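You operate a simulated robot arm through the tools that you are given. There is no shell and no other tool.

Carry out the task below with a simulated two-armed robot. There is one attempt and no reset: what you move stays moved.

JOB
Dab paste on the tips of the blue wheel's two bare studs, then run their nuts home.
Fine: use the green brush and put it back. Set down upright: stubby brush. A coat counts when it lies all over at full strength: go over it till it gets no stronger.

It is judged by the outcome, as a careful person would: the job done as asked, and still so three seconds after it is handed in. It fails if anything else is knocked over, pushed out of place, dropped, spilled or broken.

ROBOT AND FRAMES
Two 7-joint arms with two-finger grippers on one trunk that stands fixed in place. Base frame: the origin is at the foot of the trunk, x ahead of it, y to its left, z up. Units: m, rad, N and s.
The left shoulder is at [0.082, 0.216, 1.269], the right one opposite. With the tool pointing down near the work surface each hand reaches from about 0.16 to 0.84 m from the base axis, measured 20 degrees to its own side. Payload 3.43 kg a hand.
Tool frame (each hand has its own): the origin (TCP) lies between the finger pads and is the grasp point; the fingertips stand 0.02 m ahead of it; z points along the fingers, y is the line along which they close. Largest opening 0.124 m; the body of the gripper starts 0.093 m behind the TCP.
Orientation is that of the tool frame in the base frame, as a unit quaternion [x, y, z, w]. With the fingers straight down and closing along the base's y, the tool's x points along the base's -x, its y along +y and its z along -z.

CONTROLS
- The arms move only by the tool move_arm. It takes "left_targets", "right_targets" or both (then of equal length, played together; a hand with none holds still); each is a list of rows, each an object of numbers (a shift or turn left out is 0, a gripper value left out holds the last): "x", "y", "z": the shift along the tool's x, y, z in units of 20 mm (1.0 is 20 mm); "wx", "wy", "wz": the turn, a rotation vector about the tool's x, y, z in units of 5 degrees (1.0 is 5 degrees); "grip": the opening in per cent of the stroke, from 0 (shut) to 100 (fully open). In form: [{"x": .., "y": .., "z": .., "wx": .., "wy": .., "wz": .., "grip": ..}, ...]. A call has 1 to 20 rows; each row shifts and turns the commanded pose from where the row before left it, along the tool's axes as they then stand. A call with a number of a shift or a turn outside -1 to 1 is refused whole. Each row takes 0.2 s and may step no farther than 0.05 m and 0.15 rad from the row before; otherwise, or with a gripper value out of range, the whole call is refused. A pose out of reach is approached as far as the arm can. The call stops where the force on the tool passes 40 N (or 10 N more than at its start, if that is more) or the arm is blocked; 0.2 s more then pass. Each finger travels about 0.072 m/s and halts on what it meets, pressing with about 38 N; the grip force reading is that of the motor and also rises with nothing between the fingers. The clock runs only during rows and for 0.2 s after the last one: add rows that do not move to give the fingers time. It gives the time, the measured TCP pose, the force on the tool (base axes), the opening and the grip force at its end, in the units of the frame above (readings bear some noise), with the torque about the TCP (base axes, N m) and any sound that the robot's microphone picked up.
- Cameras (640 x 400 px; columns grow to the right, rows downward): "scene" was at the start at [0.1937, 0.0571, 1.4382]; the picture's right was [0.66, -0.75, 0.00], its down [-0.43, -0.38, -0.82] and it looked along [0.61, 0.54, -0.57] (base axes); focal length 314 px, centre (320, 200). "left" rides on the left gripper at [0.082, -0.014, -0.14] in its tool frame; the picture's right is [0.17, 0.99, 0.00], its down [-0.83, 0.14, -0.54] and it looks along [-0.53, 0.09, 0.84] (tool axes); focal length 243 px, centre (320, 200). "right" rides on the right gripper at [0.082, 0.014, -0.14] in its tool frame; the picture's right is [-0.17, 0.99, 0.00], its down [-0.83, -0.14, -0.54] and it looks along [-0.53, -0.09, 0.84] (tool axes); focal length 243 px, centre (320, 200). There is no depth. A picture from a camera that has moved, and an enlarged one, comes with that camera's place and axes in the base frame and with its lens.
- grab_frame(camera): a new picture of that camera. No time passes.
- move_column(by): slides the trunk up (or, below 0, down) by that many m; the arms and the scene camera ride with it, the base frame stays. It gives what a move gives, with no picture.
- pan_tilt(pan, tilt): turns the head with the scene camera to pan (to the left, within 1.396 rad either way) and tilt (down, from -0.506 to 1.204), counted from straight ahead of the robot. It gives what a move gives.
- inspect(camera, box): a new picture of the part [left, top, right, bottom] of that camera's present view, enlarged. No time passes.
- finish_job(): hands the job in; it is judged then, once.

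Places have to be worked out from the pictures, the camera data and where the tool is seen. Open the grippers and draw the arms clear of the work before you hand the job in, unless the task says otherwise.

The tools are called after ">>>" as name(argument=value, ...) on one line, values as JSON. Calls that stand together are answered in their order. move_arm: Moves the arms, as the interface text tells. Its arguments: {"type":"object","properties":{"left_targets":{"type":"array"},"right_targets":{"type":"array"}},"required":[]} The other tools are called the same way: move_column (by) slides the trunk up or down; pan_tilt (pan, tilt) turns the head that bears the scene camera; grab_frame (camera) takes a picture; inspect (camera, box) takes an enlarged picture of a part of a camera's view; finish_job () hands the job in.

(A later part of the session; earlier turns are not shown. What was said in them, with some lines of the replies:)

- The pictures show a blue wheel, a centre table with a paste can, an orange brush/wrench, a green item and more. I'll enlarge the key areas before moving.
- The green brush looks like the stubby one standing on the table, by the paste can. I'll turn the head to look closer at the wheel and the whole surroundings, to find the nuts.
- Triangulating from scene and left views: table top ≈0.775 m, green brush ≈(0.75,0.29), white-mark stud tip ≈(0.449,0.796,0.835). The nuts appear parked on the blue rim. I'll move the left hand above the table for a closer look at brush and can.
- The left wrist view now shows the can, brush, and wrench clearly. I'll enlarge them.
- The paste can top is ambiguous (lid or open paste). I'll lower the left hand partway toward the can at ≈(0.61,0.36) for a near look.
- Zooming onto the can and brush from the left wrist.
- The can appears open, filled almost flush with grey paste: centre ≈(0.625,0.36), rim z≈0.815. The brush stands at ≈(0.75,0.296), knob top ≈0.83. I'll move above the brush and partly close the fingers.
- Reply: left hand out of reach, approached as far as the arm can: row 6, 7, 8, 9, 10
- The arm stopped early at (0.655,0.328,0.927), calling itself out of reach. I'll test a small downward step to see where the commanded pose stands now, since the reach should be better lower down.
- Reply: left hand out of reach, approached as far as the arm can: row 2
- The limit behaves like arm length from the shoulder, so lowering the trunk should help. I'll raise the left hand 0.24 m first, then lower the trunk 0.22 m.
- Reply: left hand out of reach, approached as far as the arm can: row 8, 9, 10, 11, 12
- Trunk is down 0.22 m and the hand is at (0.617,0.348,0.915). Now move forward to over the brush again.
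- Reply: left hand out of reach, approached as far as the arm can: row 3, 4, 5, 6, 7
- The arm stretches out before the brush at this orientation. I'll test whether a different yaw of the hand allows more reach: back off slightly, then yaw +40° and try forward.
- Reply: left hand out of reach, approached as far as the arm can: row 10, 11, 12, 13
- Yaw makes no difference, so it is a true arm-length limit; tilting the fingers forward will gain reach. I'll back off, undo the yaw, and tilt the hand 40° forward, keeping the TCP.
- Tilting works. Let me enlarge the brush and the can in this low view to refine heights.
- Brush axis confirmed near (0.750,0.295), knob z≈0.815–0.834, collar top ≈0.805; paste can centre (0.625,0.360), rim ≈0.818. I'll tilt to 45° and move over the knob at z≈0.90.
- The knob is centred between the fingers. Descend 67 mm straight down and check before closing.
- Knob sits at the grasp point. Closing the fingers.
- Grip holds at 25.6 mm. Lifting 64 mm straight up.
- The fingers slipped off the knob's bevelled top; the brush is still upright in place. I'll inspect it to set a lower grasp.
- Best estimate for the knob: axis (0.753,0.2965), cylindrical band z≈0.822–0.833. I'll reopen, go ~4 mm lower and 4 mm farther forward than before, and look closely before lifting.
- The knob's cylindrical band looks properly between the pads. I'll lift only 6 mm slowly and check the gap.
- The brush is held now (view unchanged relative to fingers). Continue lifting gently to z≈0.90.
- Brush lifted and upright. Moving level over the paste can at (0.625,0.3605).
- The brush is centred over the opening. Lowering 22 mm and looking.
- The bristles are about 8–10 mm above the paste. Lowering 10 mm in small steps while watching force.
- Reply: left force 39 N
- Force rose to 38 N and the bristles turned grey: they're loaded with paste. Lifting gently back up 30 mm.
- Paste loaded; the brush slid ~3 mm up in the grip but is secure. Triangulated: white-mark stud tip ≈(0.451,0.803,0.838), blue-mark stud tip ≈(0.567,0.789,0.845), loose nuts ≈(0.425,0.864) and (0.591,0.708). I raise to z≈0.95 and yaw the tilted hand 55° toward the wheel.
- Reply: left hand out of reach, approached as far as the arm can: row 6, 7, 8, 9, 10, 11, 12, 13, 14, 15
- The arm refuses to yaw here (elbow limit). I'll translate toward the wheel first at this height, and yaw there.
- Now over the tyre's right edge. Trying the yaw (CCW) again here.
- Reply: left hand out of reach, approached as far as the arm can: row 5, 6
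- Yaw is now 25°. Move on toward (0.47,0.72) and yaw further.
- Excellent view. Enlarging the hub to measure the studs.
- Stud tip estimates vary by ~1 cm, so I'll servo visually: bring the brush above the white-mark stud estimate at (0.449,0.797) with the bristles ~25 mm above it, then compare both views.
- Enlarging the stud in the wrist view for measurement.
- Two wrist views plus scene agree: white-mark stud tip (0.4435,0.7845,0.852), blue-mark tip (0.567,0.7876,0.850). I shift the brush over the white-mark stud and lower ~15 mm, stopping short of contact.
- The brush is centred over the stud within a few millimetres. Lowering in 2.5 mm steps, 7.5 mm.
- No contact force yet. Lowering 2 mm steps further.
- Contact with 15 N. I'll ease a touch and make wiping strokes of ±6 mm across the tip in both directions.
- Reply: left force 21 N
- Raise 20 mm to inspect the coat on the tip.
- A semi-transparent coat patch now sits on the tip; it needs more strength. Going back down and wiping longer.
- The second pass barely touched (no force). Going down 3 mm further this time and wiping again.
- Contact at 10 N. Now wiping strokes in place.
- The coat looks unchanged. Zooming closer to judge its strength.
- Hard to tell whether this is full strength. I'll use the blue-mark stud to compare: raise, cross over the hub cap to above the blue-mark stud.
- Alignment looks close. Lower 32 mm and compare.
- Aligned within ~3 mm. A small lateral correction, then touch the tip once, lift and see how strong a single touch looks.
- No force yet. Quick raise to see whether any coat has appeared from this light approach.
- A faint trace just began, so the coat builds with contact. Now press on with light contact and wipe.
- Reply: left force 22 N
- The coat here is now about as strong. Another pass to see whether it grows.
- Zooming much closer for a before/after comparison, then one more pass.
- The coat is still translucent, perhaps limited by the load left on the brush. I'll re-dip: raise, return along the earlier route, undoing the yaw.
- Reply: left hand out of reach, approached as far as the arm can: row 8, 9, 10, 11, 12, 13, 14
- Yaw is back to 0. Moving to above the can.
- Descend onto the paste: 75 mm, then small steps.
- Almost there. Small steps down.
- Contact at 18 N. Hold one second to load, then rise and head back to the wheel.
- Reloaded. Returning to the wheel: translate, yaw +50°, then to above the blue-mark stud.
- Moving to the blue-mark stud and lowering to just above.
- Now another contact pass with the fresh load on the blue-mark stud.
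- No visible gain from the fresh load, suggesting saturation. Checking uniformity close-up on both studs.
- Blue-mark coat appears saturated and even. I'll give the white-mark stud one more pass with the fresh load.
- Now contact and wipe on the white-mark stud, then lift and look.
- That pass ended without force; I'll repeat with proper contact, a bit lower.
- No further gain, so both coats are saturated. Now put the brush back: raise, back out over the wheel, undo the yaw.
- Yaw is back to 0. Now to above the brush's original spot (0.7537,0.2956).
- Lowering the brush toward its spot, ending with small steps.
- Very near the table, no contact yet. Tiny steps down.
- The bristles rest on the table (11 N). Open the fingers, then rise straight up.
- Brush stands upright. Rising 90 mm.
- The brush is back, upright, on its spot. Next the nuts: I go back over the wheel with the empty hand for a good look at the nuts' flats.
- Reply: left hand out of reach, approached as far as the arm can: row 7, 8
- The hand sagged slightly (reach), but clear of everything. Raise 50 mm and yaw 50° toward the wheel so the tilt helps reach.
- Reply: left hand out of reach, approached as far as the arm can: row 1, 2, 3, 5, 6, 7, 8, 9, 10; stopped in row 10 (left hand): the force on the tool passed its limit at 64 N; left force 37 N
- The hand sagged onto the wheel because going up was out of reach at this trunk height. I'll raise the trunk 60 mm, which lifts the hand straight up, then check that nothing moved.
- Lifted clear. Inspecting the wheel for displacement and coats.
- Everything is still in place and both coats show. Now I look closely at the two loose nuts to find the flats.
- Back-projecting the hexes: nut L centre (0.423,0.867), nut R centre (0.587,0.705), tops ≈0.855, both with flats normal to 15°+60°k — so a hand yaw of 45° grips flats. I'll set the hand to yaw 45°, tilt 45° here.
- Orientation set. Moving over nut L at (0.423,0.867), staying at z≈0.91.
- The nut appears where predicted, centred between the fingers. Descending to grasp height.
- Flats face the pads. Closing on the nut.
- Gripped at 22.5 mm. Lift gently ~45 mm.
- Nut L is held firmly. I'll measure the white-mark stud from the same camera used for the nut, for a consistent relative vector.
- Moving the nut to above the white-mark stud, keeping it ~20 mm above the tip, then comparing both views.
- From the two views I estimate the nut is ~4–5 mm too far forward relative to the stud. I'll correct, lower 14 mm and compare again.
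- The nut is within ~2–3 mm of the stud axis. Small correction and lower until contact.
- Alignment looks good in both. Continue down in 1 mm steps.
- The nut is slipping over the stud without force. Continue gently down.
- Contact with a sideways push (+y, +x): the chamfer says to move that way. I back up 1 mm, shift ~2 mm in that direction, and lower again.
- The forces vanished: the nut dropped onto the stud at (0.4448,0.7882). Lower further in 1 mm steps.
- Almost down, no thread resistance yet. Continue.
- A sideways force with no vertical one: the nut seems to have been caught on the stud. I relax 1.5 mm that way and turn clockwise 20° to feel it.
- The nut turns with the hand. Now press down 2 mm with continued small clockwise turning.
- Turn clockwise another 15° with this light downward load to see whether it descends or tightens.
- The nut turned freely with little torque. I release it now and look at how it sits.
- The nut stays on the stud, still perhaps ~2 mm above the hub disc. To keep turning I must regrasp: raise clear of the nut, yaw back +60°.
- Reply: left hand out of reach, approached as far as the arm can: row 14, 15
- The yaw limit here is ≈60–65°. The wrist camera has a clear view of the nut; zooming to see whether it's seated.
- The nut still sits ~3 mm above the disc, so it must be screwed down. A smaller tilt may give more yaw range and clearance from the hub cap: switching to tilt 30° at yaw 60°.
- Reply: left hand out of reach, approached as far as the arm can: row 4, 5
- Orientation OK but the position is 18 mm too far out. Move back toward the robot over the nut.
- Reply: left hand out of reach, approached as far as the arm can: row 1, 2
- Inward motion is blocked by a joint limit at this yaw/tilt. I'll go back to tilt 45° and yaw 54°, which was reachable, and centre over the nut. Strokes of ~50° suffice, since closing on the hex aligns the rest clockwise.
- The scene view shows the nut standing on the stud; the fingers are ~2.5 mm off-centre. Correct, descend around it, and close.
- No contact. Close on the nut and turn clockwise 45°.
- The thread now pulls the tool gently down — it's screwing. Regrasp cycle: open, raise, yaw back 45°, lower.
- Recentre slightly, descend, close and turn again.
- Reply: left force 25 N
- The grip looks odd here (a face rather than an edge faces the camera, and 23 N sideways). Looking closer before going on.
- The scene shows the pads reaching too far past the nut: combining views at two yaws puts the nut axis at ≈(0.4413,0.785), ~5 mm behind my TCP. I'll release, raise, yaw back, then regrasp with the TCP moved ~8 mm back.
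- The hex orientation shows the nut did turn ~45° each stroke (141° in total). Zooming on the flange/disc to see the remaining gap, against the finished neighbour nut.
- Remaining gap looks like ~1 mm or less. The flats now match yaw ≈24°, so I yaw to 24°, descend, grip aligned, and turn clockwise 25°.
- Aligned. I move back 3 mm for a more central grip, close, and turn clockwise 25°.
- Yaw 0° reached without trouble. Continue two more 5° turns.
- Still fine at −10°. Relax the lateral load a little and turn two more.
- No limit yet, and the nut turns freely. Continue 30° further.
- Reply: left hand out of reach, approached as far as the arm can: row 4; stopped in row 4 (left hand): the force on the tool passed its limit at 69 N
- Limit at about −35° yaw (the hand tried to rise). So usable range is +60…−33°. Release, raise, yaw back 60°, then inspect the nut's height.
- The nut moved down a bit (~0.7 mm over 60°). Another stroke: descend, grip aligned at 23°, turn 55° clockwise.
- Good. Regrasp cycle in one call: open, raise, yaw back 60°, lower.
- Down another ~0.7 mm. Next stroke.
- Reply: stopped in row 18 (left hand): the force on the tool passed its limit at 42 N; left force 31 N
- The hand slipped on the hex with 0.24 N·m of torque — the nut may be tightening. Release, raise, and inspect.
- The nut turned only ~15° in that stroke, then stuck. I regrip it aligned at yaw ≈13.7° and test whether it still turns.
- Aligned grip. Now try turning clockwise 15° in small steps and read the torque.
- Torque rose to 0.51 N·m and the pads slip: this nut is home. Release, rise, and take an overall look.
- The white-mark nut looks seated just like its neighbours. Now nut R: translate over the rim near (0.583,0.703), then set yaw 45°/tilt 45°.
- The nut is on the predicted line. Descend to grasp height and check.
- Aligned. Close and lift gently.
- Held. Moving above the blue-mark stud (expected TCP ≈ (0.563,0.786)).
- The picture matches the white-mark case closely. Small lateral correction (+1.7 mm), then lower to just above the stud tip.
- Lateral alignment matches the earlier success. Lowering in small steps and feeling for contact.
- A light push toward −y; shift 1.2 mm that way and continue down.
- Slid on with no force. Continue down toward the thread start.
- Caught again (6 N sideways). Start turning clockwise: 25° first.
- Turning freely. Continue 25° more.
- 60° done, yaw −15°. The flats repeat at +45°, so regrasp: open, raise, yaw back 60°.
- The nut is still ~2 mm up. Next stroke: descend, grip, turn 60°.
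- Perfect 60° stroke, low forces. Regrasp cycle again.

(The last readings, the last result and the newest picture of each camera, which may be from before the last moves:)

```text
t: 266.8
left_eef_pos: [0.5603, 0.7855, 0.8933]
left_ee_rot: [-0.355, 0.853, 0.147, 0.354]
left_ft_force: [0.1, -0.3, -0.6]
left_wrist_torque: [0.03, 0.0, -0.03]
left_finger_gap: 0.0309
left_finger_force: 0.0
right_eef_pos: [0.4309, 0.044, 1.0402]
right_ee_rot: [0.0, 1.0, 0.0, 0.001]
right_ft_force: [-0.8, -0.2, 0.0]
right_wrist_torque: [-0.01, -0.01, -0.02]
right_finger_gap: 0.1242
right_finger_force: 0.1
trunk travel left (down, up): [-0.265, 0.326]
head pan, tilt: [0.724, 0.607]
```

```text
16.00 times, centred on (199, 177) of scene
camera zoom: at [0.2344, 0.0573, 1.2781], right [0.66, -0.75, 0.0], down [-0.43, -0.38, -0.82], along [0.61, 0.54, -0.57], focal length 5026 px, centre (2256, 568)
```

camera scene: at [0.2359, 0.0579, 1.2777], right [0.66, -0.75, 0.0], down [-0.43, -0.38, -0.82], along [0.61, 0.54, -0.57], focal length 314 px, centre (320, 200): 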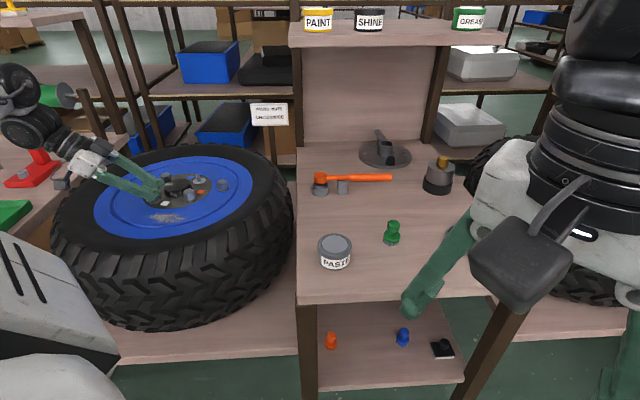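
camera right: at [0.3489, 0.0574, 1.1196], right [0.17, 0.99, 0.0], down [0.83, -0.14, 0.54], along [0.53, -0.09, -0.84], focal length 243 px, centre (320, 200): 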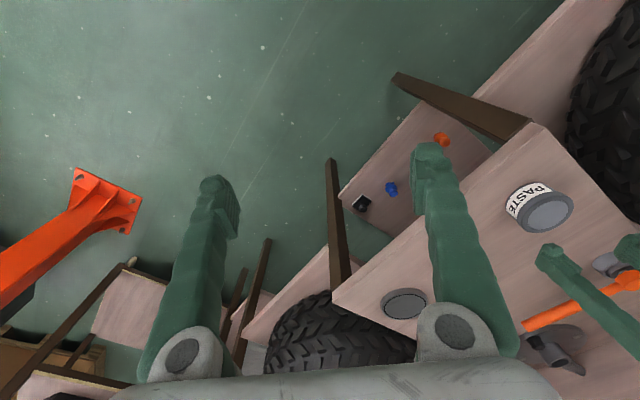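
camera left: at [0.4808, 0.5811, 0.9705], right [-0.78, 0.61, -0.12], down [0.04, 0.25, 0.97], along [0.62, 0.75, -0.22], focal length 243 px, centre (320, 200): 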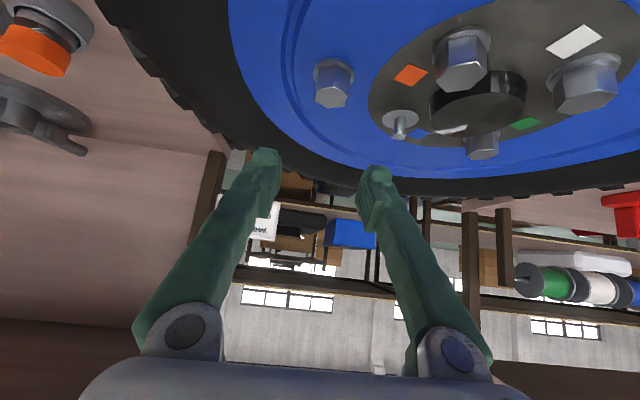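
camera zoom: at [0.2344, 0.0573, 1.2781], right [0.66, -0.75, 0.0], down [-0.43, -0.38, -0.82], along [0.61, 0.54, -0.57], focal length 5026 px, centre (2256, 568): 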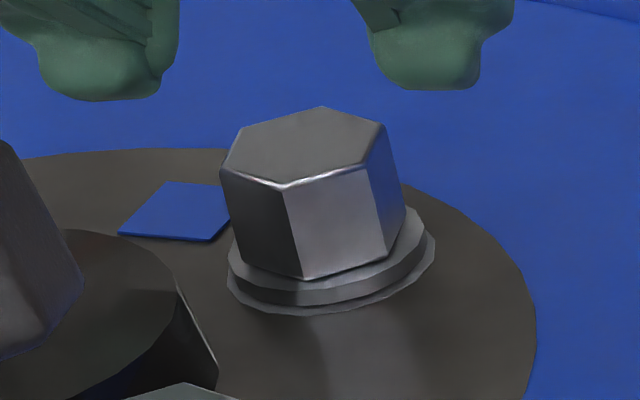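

Progressing (~0.5 mm per stroke). Stroke three.

>>> move_arm(left_targets=[{"x": 0.35, "z": 0.35}, {"x": 0.35, "z": 0.35}, {"x": 0.37, "z": 0.37}, {}, {"grip": 0}, {}, {}, {"wx": 0.707, "wz": 0.707}, {"wx": 0.707, "wz": 0.707}, {"wx": 0.707, "wz": 0.707}, {"wx": 0.707, "wz": 0.707}, {"wx": 0.707, "wz": 0.707}, {"wx": 0.707, "wz": 0.707}, {"wx": 0.707, "wz": 0.707}, {"wx": 0.707, "wz": 0.707}, {"wx": 0.707, "wz": 0.707}, {"wx": 0.707, "wz": 0.707}, {"wx": 0.707, "wz": 0.707}, {"wx": 0.707, "wz": 0.707}, {}])

>>> inspect(camera="left", box=[270, 90, 390, 210])

```text
t: 271.0
left_eef_pos: [0.5607, 0.786, 0.8629]
left_ee_rot: [0.119, 0.916, -0.051, 0.38]
left_ft_force: [-6.6, 1.4, -5.1]
left_wrist_torque: [0.03, 0.16, 0.0]
left_finger_gap: 0.0227
left_finger_force: 37.8
right_eef_pos: [0.4306, 0.0442, 1.0394]
right_ee_rot: [0.0, 1.0, -0.001, 0.001]
right_ft_force: [0.8, 0.5, 0.2]
right_wrist_torque: [-0.01, 0.01, 0.0]
right_finger_gap: 0.124
right_finger_force: 0.0
trunk travel left (down, up): [-0.265, 0.326]
head pan, tilt: [0.724, 0.607]
```

```text
3.33 times, centred on (330, 150) of left
camera zoom: at [0.4059, 0.8121, 0.9036], right [0.14, 0.98, -0.12], down [0.23, 0.08, 0.97], along [0.96, -0.16, -0.22], focal length 809 px, centre (287, 367)
```

zoom: 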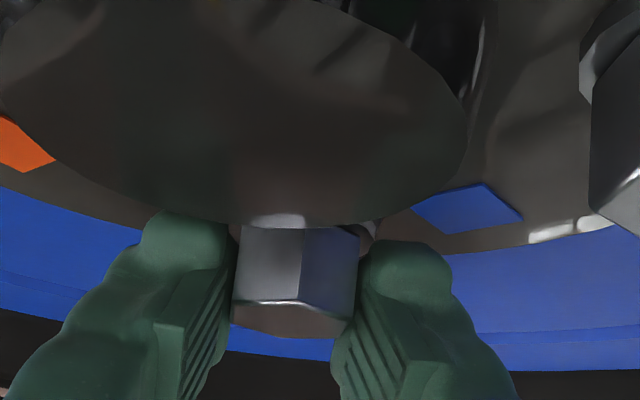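

The thread is pulling the tool down (−5 N), good. Regrasp again.

>>> move_arm(left_targets=[{"grip": 25}, {}, {"x": -0.35, "z": -0.35}, {"x": -0.35, "z": -0.35}, {"x": -0.35, "z": -0.35}, {"wx": -0.707, "wz": -0.707}, {"wx": -0.707, "wz": -0.707}, {"wx": -0.707, "wz": -0.707}, {"wx": -0.707, "wz": -0.707}, {"wx": -0.707, "wz": -0.707}, {"wx": -0.707, "wz": -0.707}, {"wx": -0.707, "wz": -0.707}, {"wx": -0.707, "wz": -0.707}, {"wx": -0.707, "wz": -0.707}, {"wx": -0.707, "wz": -0.707}, {"wx": -0.707, "wz": -0.707}, {"wx": -0.707, "wz": -0.707}, {}])

>>> inspect(camera="left", box=[250, 60, 400, 210])

>>> inspect(camera="scene", box=[187, 167, 211, 187])

```text
t: 274.8
left_eef_pos: [0.5607, 0.7839, 0.8924]
left_ee_rot: [-0.355, 0.853, 0.145, 0.354]
left_ft_force: [0.4, 0.2, 0.5]
left_wrist_torque: [0.03, -0.02, 0.0]
left_finger_gap: 0.0309
left_finger_force: 0.0
right_eef_pos: [0.4313, 0.0443, 1.0391]
right_ee_rot: [0.0, 1.0, 0.0, 0.001]
right_ft_force: [0.1, -0.7, 0.3]
right_wrist_torque: [-0.02, -0.01, -0.01]
right_finger_gap: 0.1238
right_finger_force: 0.1
trunk travel left (down, up): [-0.265, 0.326]
head pan, tilt: [0.724, 0.607]
```

```text
2.67 times, centred on (325, 135) of left
camera zoom: at [0.4603, 0.6634, 0.9337], right [-0.78, 0.61, -0.12], down [0.04, 0.25, 0.97], along [0.62, 0.75, -0.22], focal length 647 px, centre (307, 373)
```

zoom: 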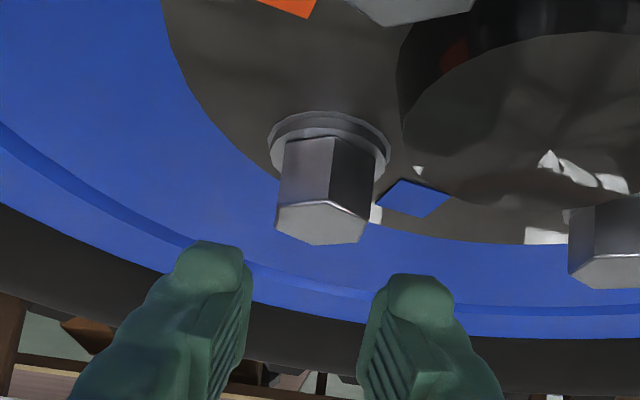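

```text
16.00 times, centred on (199, 177) of scene
camera zoom: at [0.2343, 0.0573, 1.2781], right [0.66, -0.75, 0.0], down [-0.43, -0.38, -0.82], along [0.61, 0.54, -0.57], focal length 5026 px, centre (2256, 568)
```

zoom: 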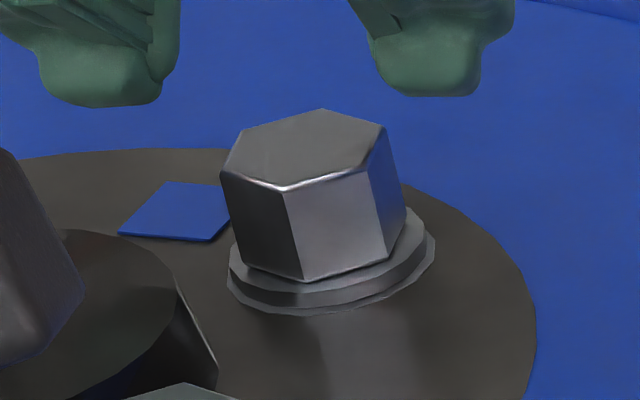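

Stroke four.

>>> move_arm(left_targets=[{"x": 0.35, "y": 0.02, "z": 0.35}, {"x": 0.35, "z": 0.35}, {"x": 0.37, "z": 0.37}, {}, {"grip": 0}, {}, {}, {"wx": 0.707, "wz": 0.707}, {"wx": 0.707, "wz": 0.707}, {"wx": 0.707, "wz": 0.707}, {"wx": 0.707, "wz": 0.707}, {"wx": 0.707, "wz": 0.707}, {"wx": 0.707, "wz": 0.707}, {"wx": 0.707, "wz": 0.707}, {"wx": 0.707, "wz": 0.707}, {"wx": 0.707, "wz": 0.707}, {"wx": 0.707, "wz": 0.707}, {"wx": 0.707, "wz": 0.707}, {"wx": 0.707, "wz": 0.707}, {}])

>>> inspect(camera="left", box=[270, 90, 390, 210])

```text
t: 279.0
left_eef_pos: [0.5617, 0.7854, 0.8611]
left_ee_rot: [0.119, 0.916, -0.049, 0.38]
left_ft_force: [4.4, 0.8, -2.2]
left_wrist_torque: [-0.02, -0.11, 0.02]
left_finger_gap: 0.0227
left_finger_force: 38.2
right_eef_pos: [0.4324, 0.043, 1.0397]
right_ee_rot: [0.0, 1.0, 0.0, 0.0]
right_ft_force: [-0.4, -0.2, -1.0]
right_wrist_torque: [0.02, 0.01, -0.01]
right_finger_gap: 0.1238
right_finger_force: 0.2
trunk travel left (down, up): [-0.265, 0.326]
head pan, tilt: [0.724, 0.607]
```

```text
3.33 times, centred on (330, 150) of left
camera zoom: at [0.4063, 0.812, 0.9029], right [0.14, 0.98, -0.12], down [0.23, 0.08, 0.97], along [0.96, -0.16, -0.22], focal length 809 px, centre (287, 367)
```

zoom: 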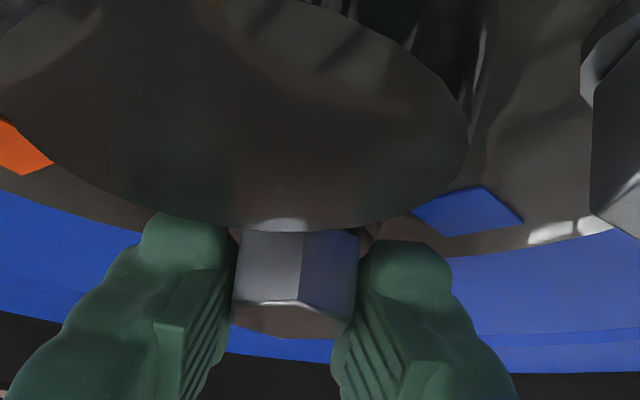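

Still turning easily; 240° in all. Regrasp.

>>> move_arm(left_targets=[{"grip": 25}, {}, {"x": -0.35, "z": -0.35}, {"x": -0.35, "z": -0.35}, {"x": -0.35, "z": -0.35}, {"wx": -0.707, "wz": -0.707}, {"wx": -0.707, "wz": -0.707}, {"wx": -0.707, "wz": -0.707}, {"wx": -0.707, "wz": -0.707}, {"wx": -0.707, "wz": -0.707}, {"wx": -0.707, "wz": -0.707}, {"wx": -0.707, "wz": -0.707}, {"wx": -0.707, "wz": -0.707}, {"wx": -0.707, "wz": -0.707}, {"wx": -0.707, "wz": -0.707}, {"wx": -0.707, "wz": -0.707}, {"wx": -0.707, "wz": -0.707}, {}])

>>> inspect(camera="scene", box=[187, 167, 211, 187])

>>> move_arm(left_targets=[{"x": 0.35, "y": 0.01, "z": 0.35}, {"x": 0.35, "z": 0.35}, {"x": 0.37, "z": 0.37}, {}, {"grip": 0}, {}, {}, {"wx": 0.707, "wz": 0.707}, {"wx": 0.707, "wz": 0.707}, {"wx": 0.707, "wz": 0.707}, {"wx": 0.707, "wz": 0.707}, {"wx": 0.707, "wz": 0.707}, {"wx": 0.707, "wz": 0.707}, {"wx": 0.707, "wz": 0.707}, {"wx": 0.707, "wz": 0.707}, {}])

>>> inspect(camera="left", box=[270, 90, 390, 210])

```text
t: 282.8
left_eef_pos: [0.5611, 0.786, 0.8912]
left_ee_rot: [-0.356, 0.853, 0.146, 0.353]
left_ft_force: [0.6, 0.8, 0.1]
left_wrist_torque: [0.01, 0.0, 0.0]
left_finger_gap: 0.031
left_finger_force: 0.1
right_eef_pos: [0.4312, 0.0445, 1.0406]
right_ee_rot: [0.0, 1.0, 0.0, 0.001]
right_ft_force: [0.2, -0.4, -0.5]
right_wrist_torque: [-0.01, -0.02, 0.02]
right_finger_gap: 0.1242
right_finger_force: 0.0
trunk travel left (down, up): [-0.265, 0.326]
head pan, tilt: [0.724, 0.607]
```

```text
16.00 times, centred on (199, 177) of scene
camera zoom: at [0.2344, 0.0573, 1.2781], right [0.66, -0.75, 0.0], down [-0.43, -0.38, -0.82], along [0.61, 0.54, -0.57], focal length 5026 px, centre (2256, 568)
```

zoom: 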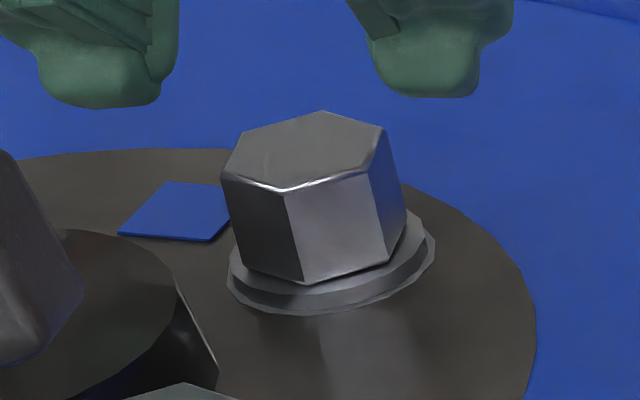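

```text
t: 286.2
left_eef_pos: [0.5609, 0.7853, 0.8604]
left_ee_rot: [-0.042, 0.923, 0.017, 0.383]
left_ft_force: [7.1, -0.1, -0.2]
left_wrist_torque: [-0.21, -0.17, 0.52]
left_finger_gap: 0.0231
left_finger_force: 38.0
right_eef_pos: [0.4325, 0.0424, 1.0408]
right_ee_rot: [0.0, 1.0, 0.0, -0.001]
right_ft_force: [0.5, 0.8, -1.0]
right_wrist_torque: [-0.01, -0.01, 0.01]
right_finger_gap: 0.1241
right_finger_force: 0.1
trunk travel left (down, up): [-0.265, 0.326]
head pan, tilt: [0.724, 0.607]
```

```text
3.33 times, centred on (330, 150) of left
camera zoom: at [0.4061, 0.7573, 0.9027], right [-0.21, 0.97, -0.12], down [0.19, 0.16, 0.97], along [0.96, 0.18, -0.22], focal length 809 px, centre (287, 367)
```

zoom: 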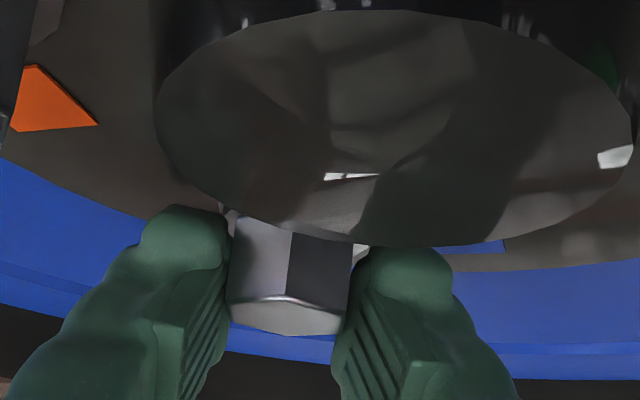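

Torque rose to 0.52 N·m with the pads beginning to slip: this nut is home too. Release and rise clear.

>>> move_arm(left_targets=[{"grip": 30}, {}, {}, {"x": -0.4, "z": -0.4}, {"x": -0.5, "z": -0.5}, {"x": -0.5, "z": -0.5}, {"x": -0.5, "z": -0.5}, {}])

>>> inspect(camera="scene", box=[187, 167, 211, 187])

>>> grab_frame(camera="left")

```text
t: 288.0
left_eef_pos: [0.5614, 0.7839, 0.9149]
left_ee_rot: [-0.043, 0.923, 0.017, 0.383]
left_ft_force: [0.0, -1.7, -0.1]
left_wrist_torque: [0.02, -0.01, 0.0]
left_finger_gap: 0.037
left_finger_force: 0.1
right_eef_pos: [0.4315, 0.0434, 1.04]
right_ee_rot: [0.0, 1.0, 0.0, 0.0]
right_ft_force: [0.0, 0.4, -0.6]
right_wrist_torque: [0.01, 0.01, 0.0]
right_finger_gap: 0.124
right_finger_force: 0.0
trunk travel left (down, up): [-0.265, 0.326]
head pan, tilt: [0.724, 0.607]
```

```text
16.00 times, centred on (199, 177) of scene
camera zoom: at [0.2346, 0.0573, 1.278], right [0.66, -0.75, 0.0], down [-0.43, -0.38, -0.82], along [0.61, 0.54, -0.57], focal length 5026 px, centre (2256, 568)
```

zoom: 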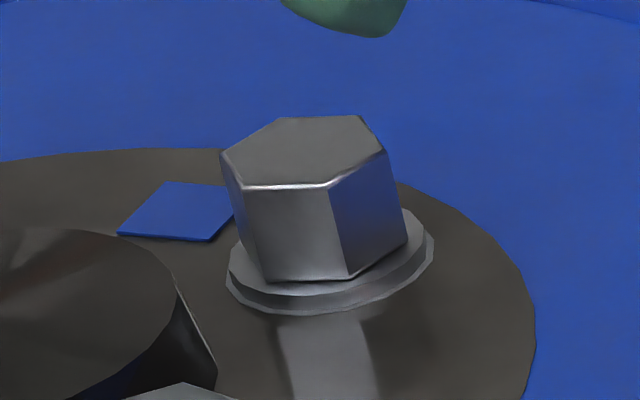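

```text
taken
camera left: at [0.4065, 0.7561, 0.9562], right [-0.21, 0.97, -0.12], down [0.19, 0.16, 0.97], along [0.96, 0.18, -0.22], focal length 243 px, centre (320, 200)
```

left: 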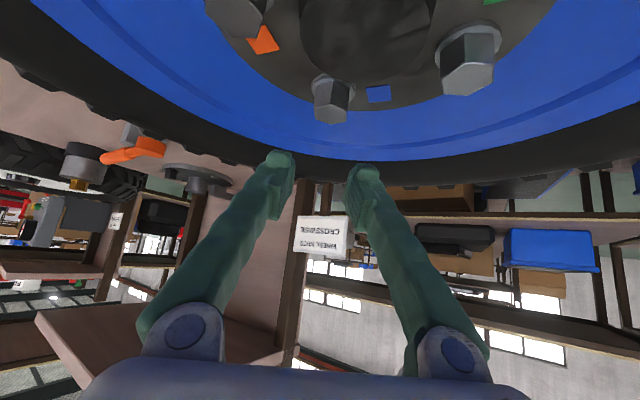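

Both nuts look equally seated. Retract the arm off the wheel.

>>> move_arm(left_targets=[{"x": -0.3, "z": -0.3}, {"y": -0.95, "z": -0.18}, {"y": -0.95, "z": -0.18}, {"y": -0.95, "z": -0.18}, {"y": -0.95, "z": -0.18}, {"y": -0.95, "z": -0.18}, {"y": -0.95, "z": -0.18}, {"y": -0.95, "z": -0.18}, {"y": -0.95, "z": -0.18}, {"y": -0.95, "z": -0.18}, {"y": -0.95, "z": -0.18}, {"y": -0.95, "z": -0.18}, {}])

>>> move_arm(left_targets=[{"x": 0.0, "z": -0.8, "grip": 100}, {"z": -0.8}, {"z": -0.8}, {"z": -0.8}, {"z": -0.8}, {"z": -0.8}, {}])

>>> grab_frame(camera="scene")

>>> grab_frame(camera="left")

```text
t: 290.8
left_eef_pos: [0.5518, 0.5744, 0.9515]
left_ee_rot: [-0.042, 0.923, 0.017, 0.383]
left_ft_force: [0.1, 0.9, -1.0]
left_wrist_torque: [-0.01, -0.02, -0.03]
left_finger_gap: 0.0372
left_finger_force: 0.0
right_eef_pos: [0.431, 0.0435, 1.0386]
right_ee_rot: [0.001, 1.0, 0.001, 0.002]
right_ft_force: [0.7, 0.4, 0.3]
right_wrist_torque: [-0.04, -0.06, -0.02]
right_finger_gap: 0.1243
right_finger_force: 0.1
trunk travel left (down, up): [-0.265, 0.326]
head pan, tilt: [0.724, 0.607]
```

```text
t: 292.4
left_eef_pos: [0.4828, 0.5671, 1.0215]
left_ee_rot: [-0.042, 0.922, 0.017, 0.384]
left_ft_force: [-0.1, 0.3, -0.1]
left_wrist_torque: [-0.02, -0.01, -0.01]
left_finger_gap: 0.1241
left_finger_force: 0.0
right_eef_pos: [0.4318, 0.0434, 1.0399]
right_ee_rot: [-0.001, 1.0, 0.0, 0.0]
right_ft_force: [-0.2, -0.1, -0.5]
right_wrist_torque: [0.02, 0.01, -0.01]
right_finger_gap: 0.1238
right_finger_force: 0.1
trunk travel left (down, up): [-0.265, 0.326]
head pan, tilt: [0.724, 0.607]
```

```text
taken
camera scene: at [0.2348, 0.0573, 1.278], right [0.66, -0.75, 0.0], down [-0.43, -0.38, -0.82], along [0.61, 0.54, -0.57], focal length 314 px, centre (320, 200)
```

scene: 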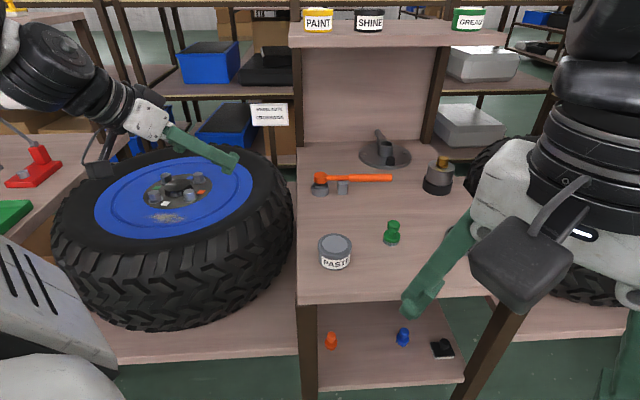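

```text
taken
camera left: at [0.3286, 0.54, 1.0624], right [-0.21, 0.97, -0.12], down [0.19, 0.16, 0.97], along [0.96, 0.18, -0.22], focal length 243 px, centre (320, 200)
```

left: 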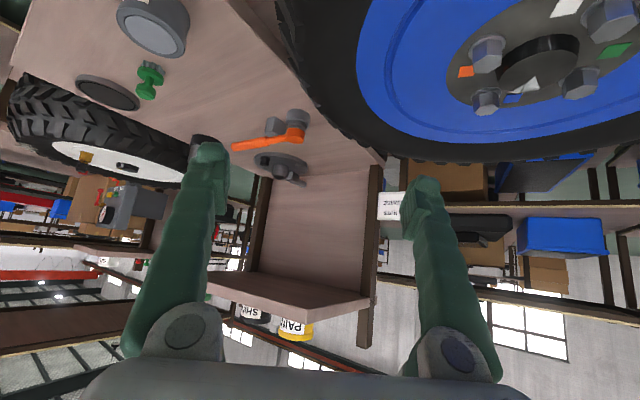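

Clear of the work. Final close inspection of the hub, brush, can and neighbours.

>>> inspect(camera="scene", box=[130, 160, 230, 220])

>>> inspect(camera="scene", box=[300, 140, 480, 280])

>>> inspect(camera="scene", box=[142, 183, 166, 203])

>>> inspect(camera="left", box=[440, 0, 640, 130])

```text
6.40 times, centred on (180, 190) of scene
camera zoom: at [0.2348, 0.0573, 1.278], right [0.66, -0.75, 0.0], down [-0.43, -0.38, -0.82], along [0.61, 0.54, -0.57], focal length 2011 px, centre (1216, 264)
```

zoom: 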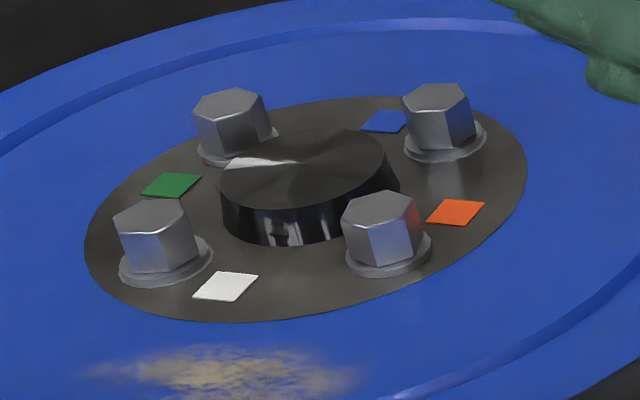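

```text
2.86 times, centred on (390, 210) of scene
camera zoom: at [0.2348, 0.0573, 1.278], right [0.66, -0.75, 0.0], down [-0.43, -0.38, -0.82], along [0.61, 0.54, -0.57], focal length 898 px, centre (120, 171)
```

zoom: 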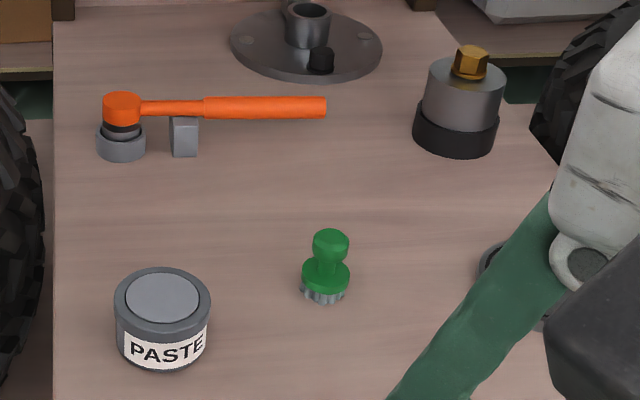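

```text
16.00 times, centred on (154, 193) of scene
camera zoom: at [0.2348, 0.0573, 1.278], right [0.66, -0.75, 0.0], down [-0.43, -0.38, -0.82], along [0.61, 0.54, -0.57], focal length 5026 px, centre (2976, 312)
```

zoom: 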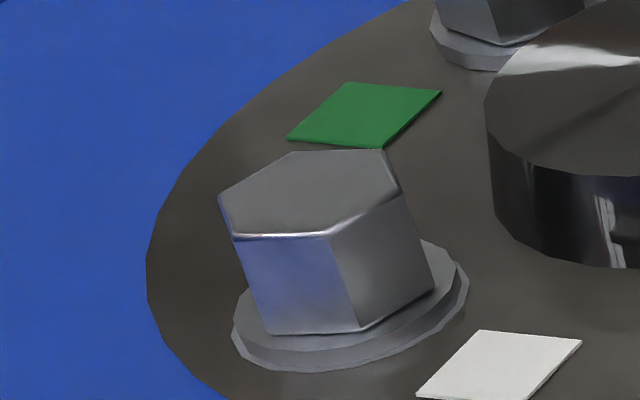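

```text
3.08 times, centred on (540, 65) of left
camera zoom: at [0.3286, 0.54, 1.0624], right [-0.21, 0.97, -0.12], down [0.19, 0.16, 0.97], along [0.96, 0.18, -0.22], focal length 746 px, centre (-357, 615)
```

zoom: 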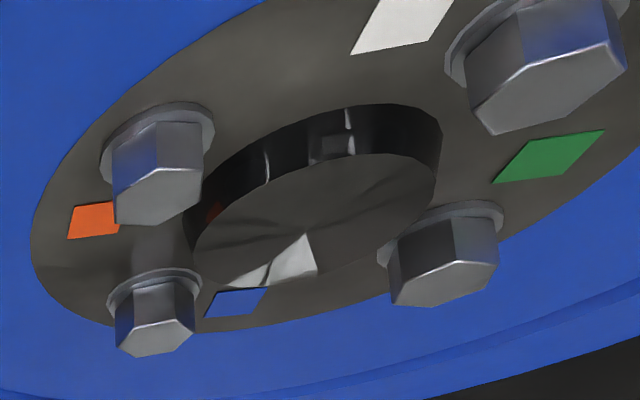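

All four hub nuts sit alike, the green brush stands upright on its spot, and nothing else moved. Draw the left arm a bit further back before handing in.

>>> move_arm(left_targets=[{"y": -0.4, "z": -0.7}, {"y": -0.4, "z": -0.7}, {"y": -0.4, "z": -0.7}, {"y": -0.4, "z": -0.7}, {"y": -0.4, "z": -0.7}, {}])

>>> grab_frame(camera="scene")

```text
t: 293.8
left_eef_pos: [0.437, 0.5275, 1.065]
left_ee_rot: [-0.042, 0.922, 0.016, 0.384]
left_ft_force: [-0.3, 0.1, -0.1]
left_wrist_torque: [0.03, 0.0, 0.03]
left_finger_gap: 0.124
left_finger_force: 0.0
left hand out of reach, approached as far as the arm can: row 5
right_eef_pos: [0.4316, 0.0426, 1.0405]
right_ee_rot: [0.0, 1.0, -0.001, 0.0]
right_ft_force: [0.2, -0.4, 0.7]
right_wrist_torque: [0.0, 0.01, 0.01]
right_finger_gap: 0.1238
right_finger_force: 0.0
trunk travel left (down, up): [-0.265, 0.326]
head pan, tilt: [0.724, 0.607]
```

```text
taken
camera scene: at [0.2348, 0.0571, 1.278], right [0.66, -0.75, 0.0], down [-0.43, -0.38, -0.82], along [0.61, 0.54, -0.57], focal length 314 px, centre (320, 200)
```

scene: 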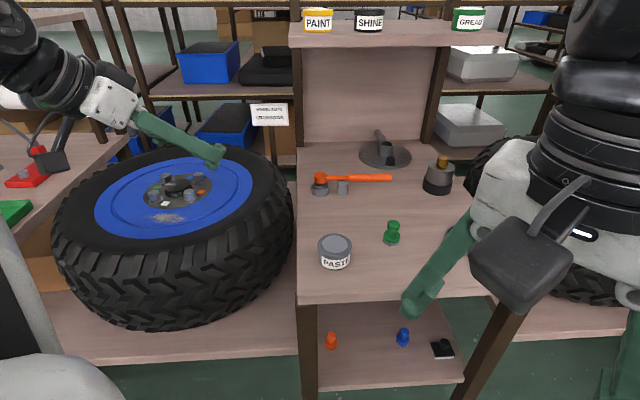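

Both grippers are open and clear, the nuts are home, and the brush is back. Handing the job in.

>>> finish_job()

```text
The job is handed in.
```

I coated both bare studs with paste, ran their nuts home, and put the green brush back upright on its spot. I've handed the job in. No result has come back.

- **Paste:** I wiped each stud tip repeatedly, re-dipping the brush once. I stopped when further passes made no visible difference. The coat still looks slightly translucent at that point, so I took that as full strength.
- **Nuts:** each was turned about 275° on its stud until it resisted at about 0.5 N·m and the gripper pads began to slip. In the last pictures all four hub nuts sit alike.
- **One touch on the wheel:** while repositioning over the wheel, the left hand sagged to the limit of its reach and pressed on the wheel at 64 N. I lifted it off and checked. The nuts, studs and coats looked unchanged.

Nothing else looks displaced in the last pictures, and both grippers are open and clear of the work.
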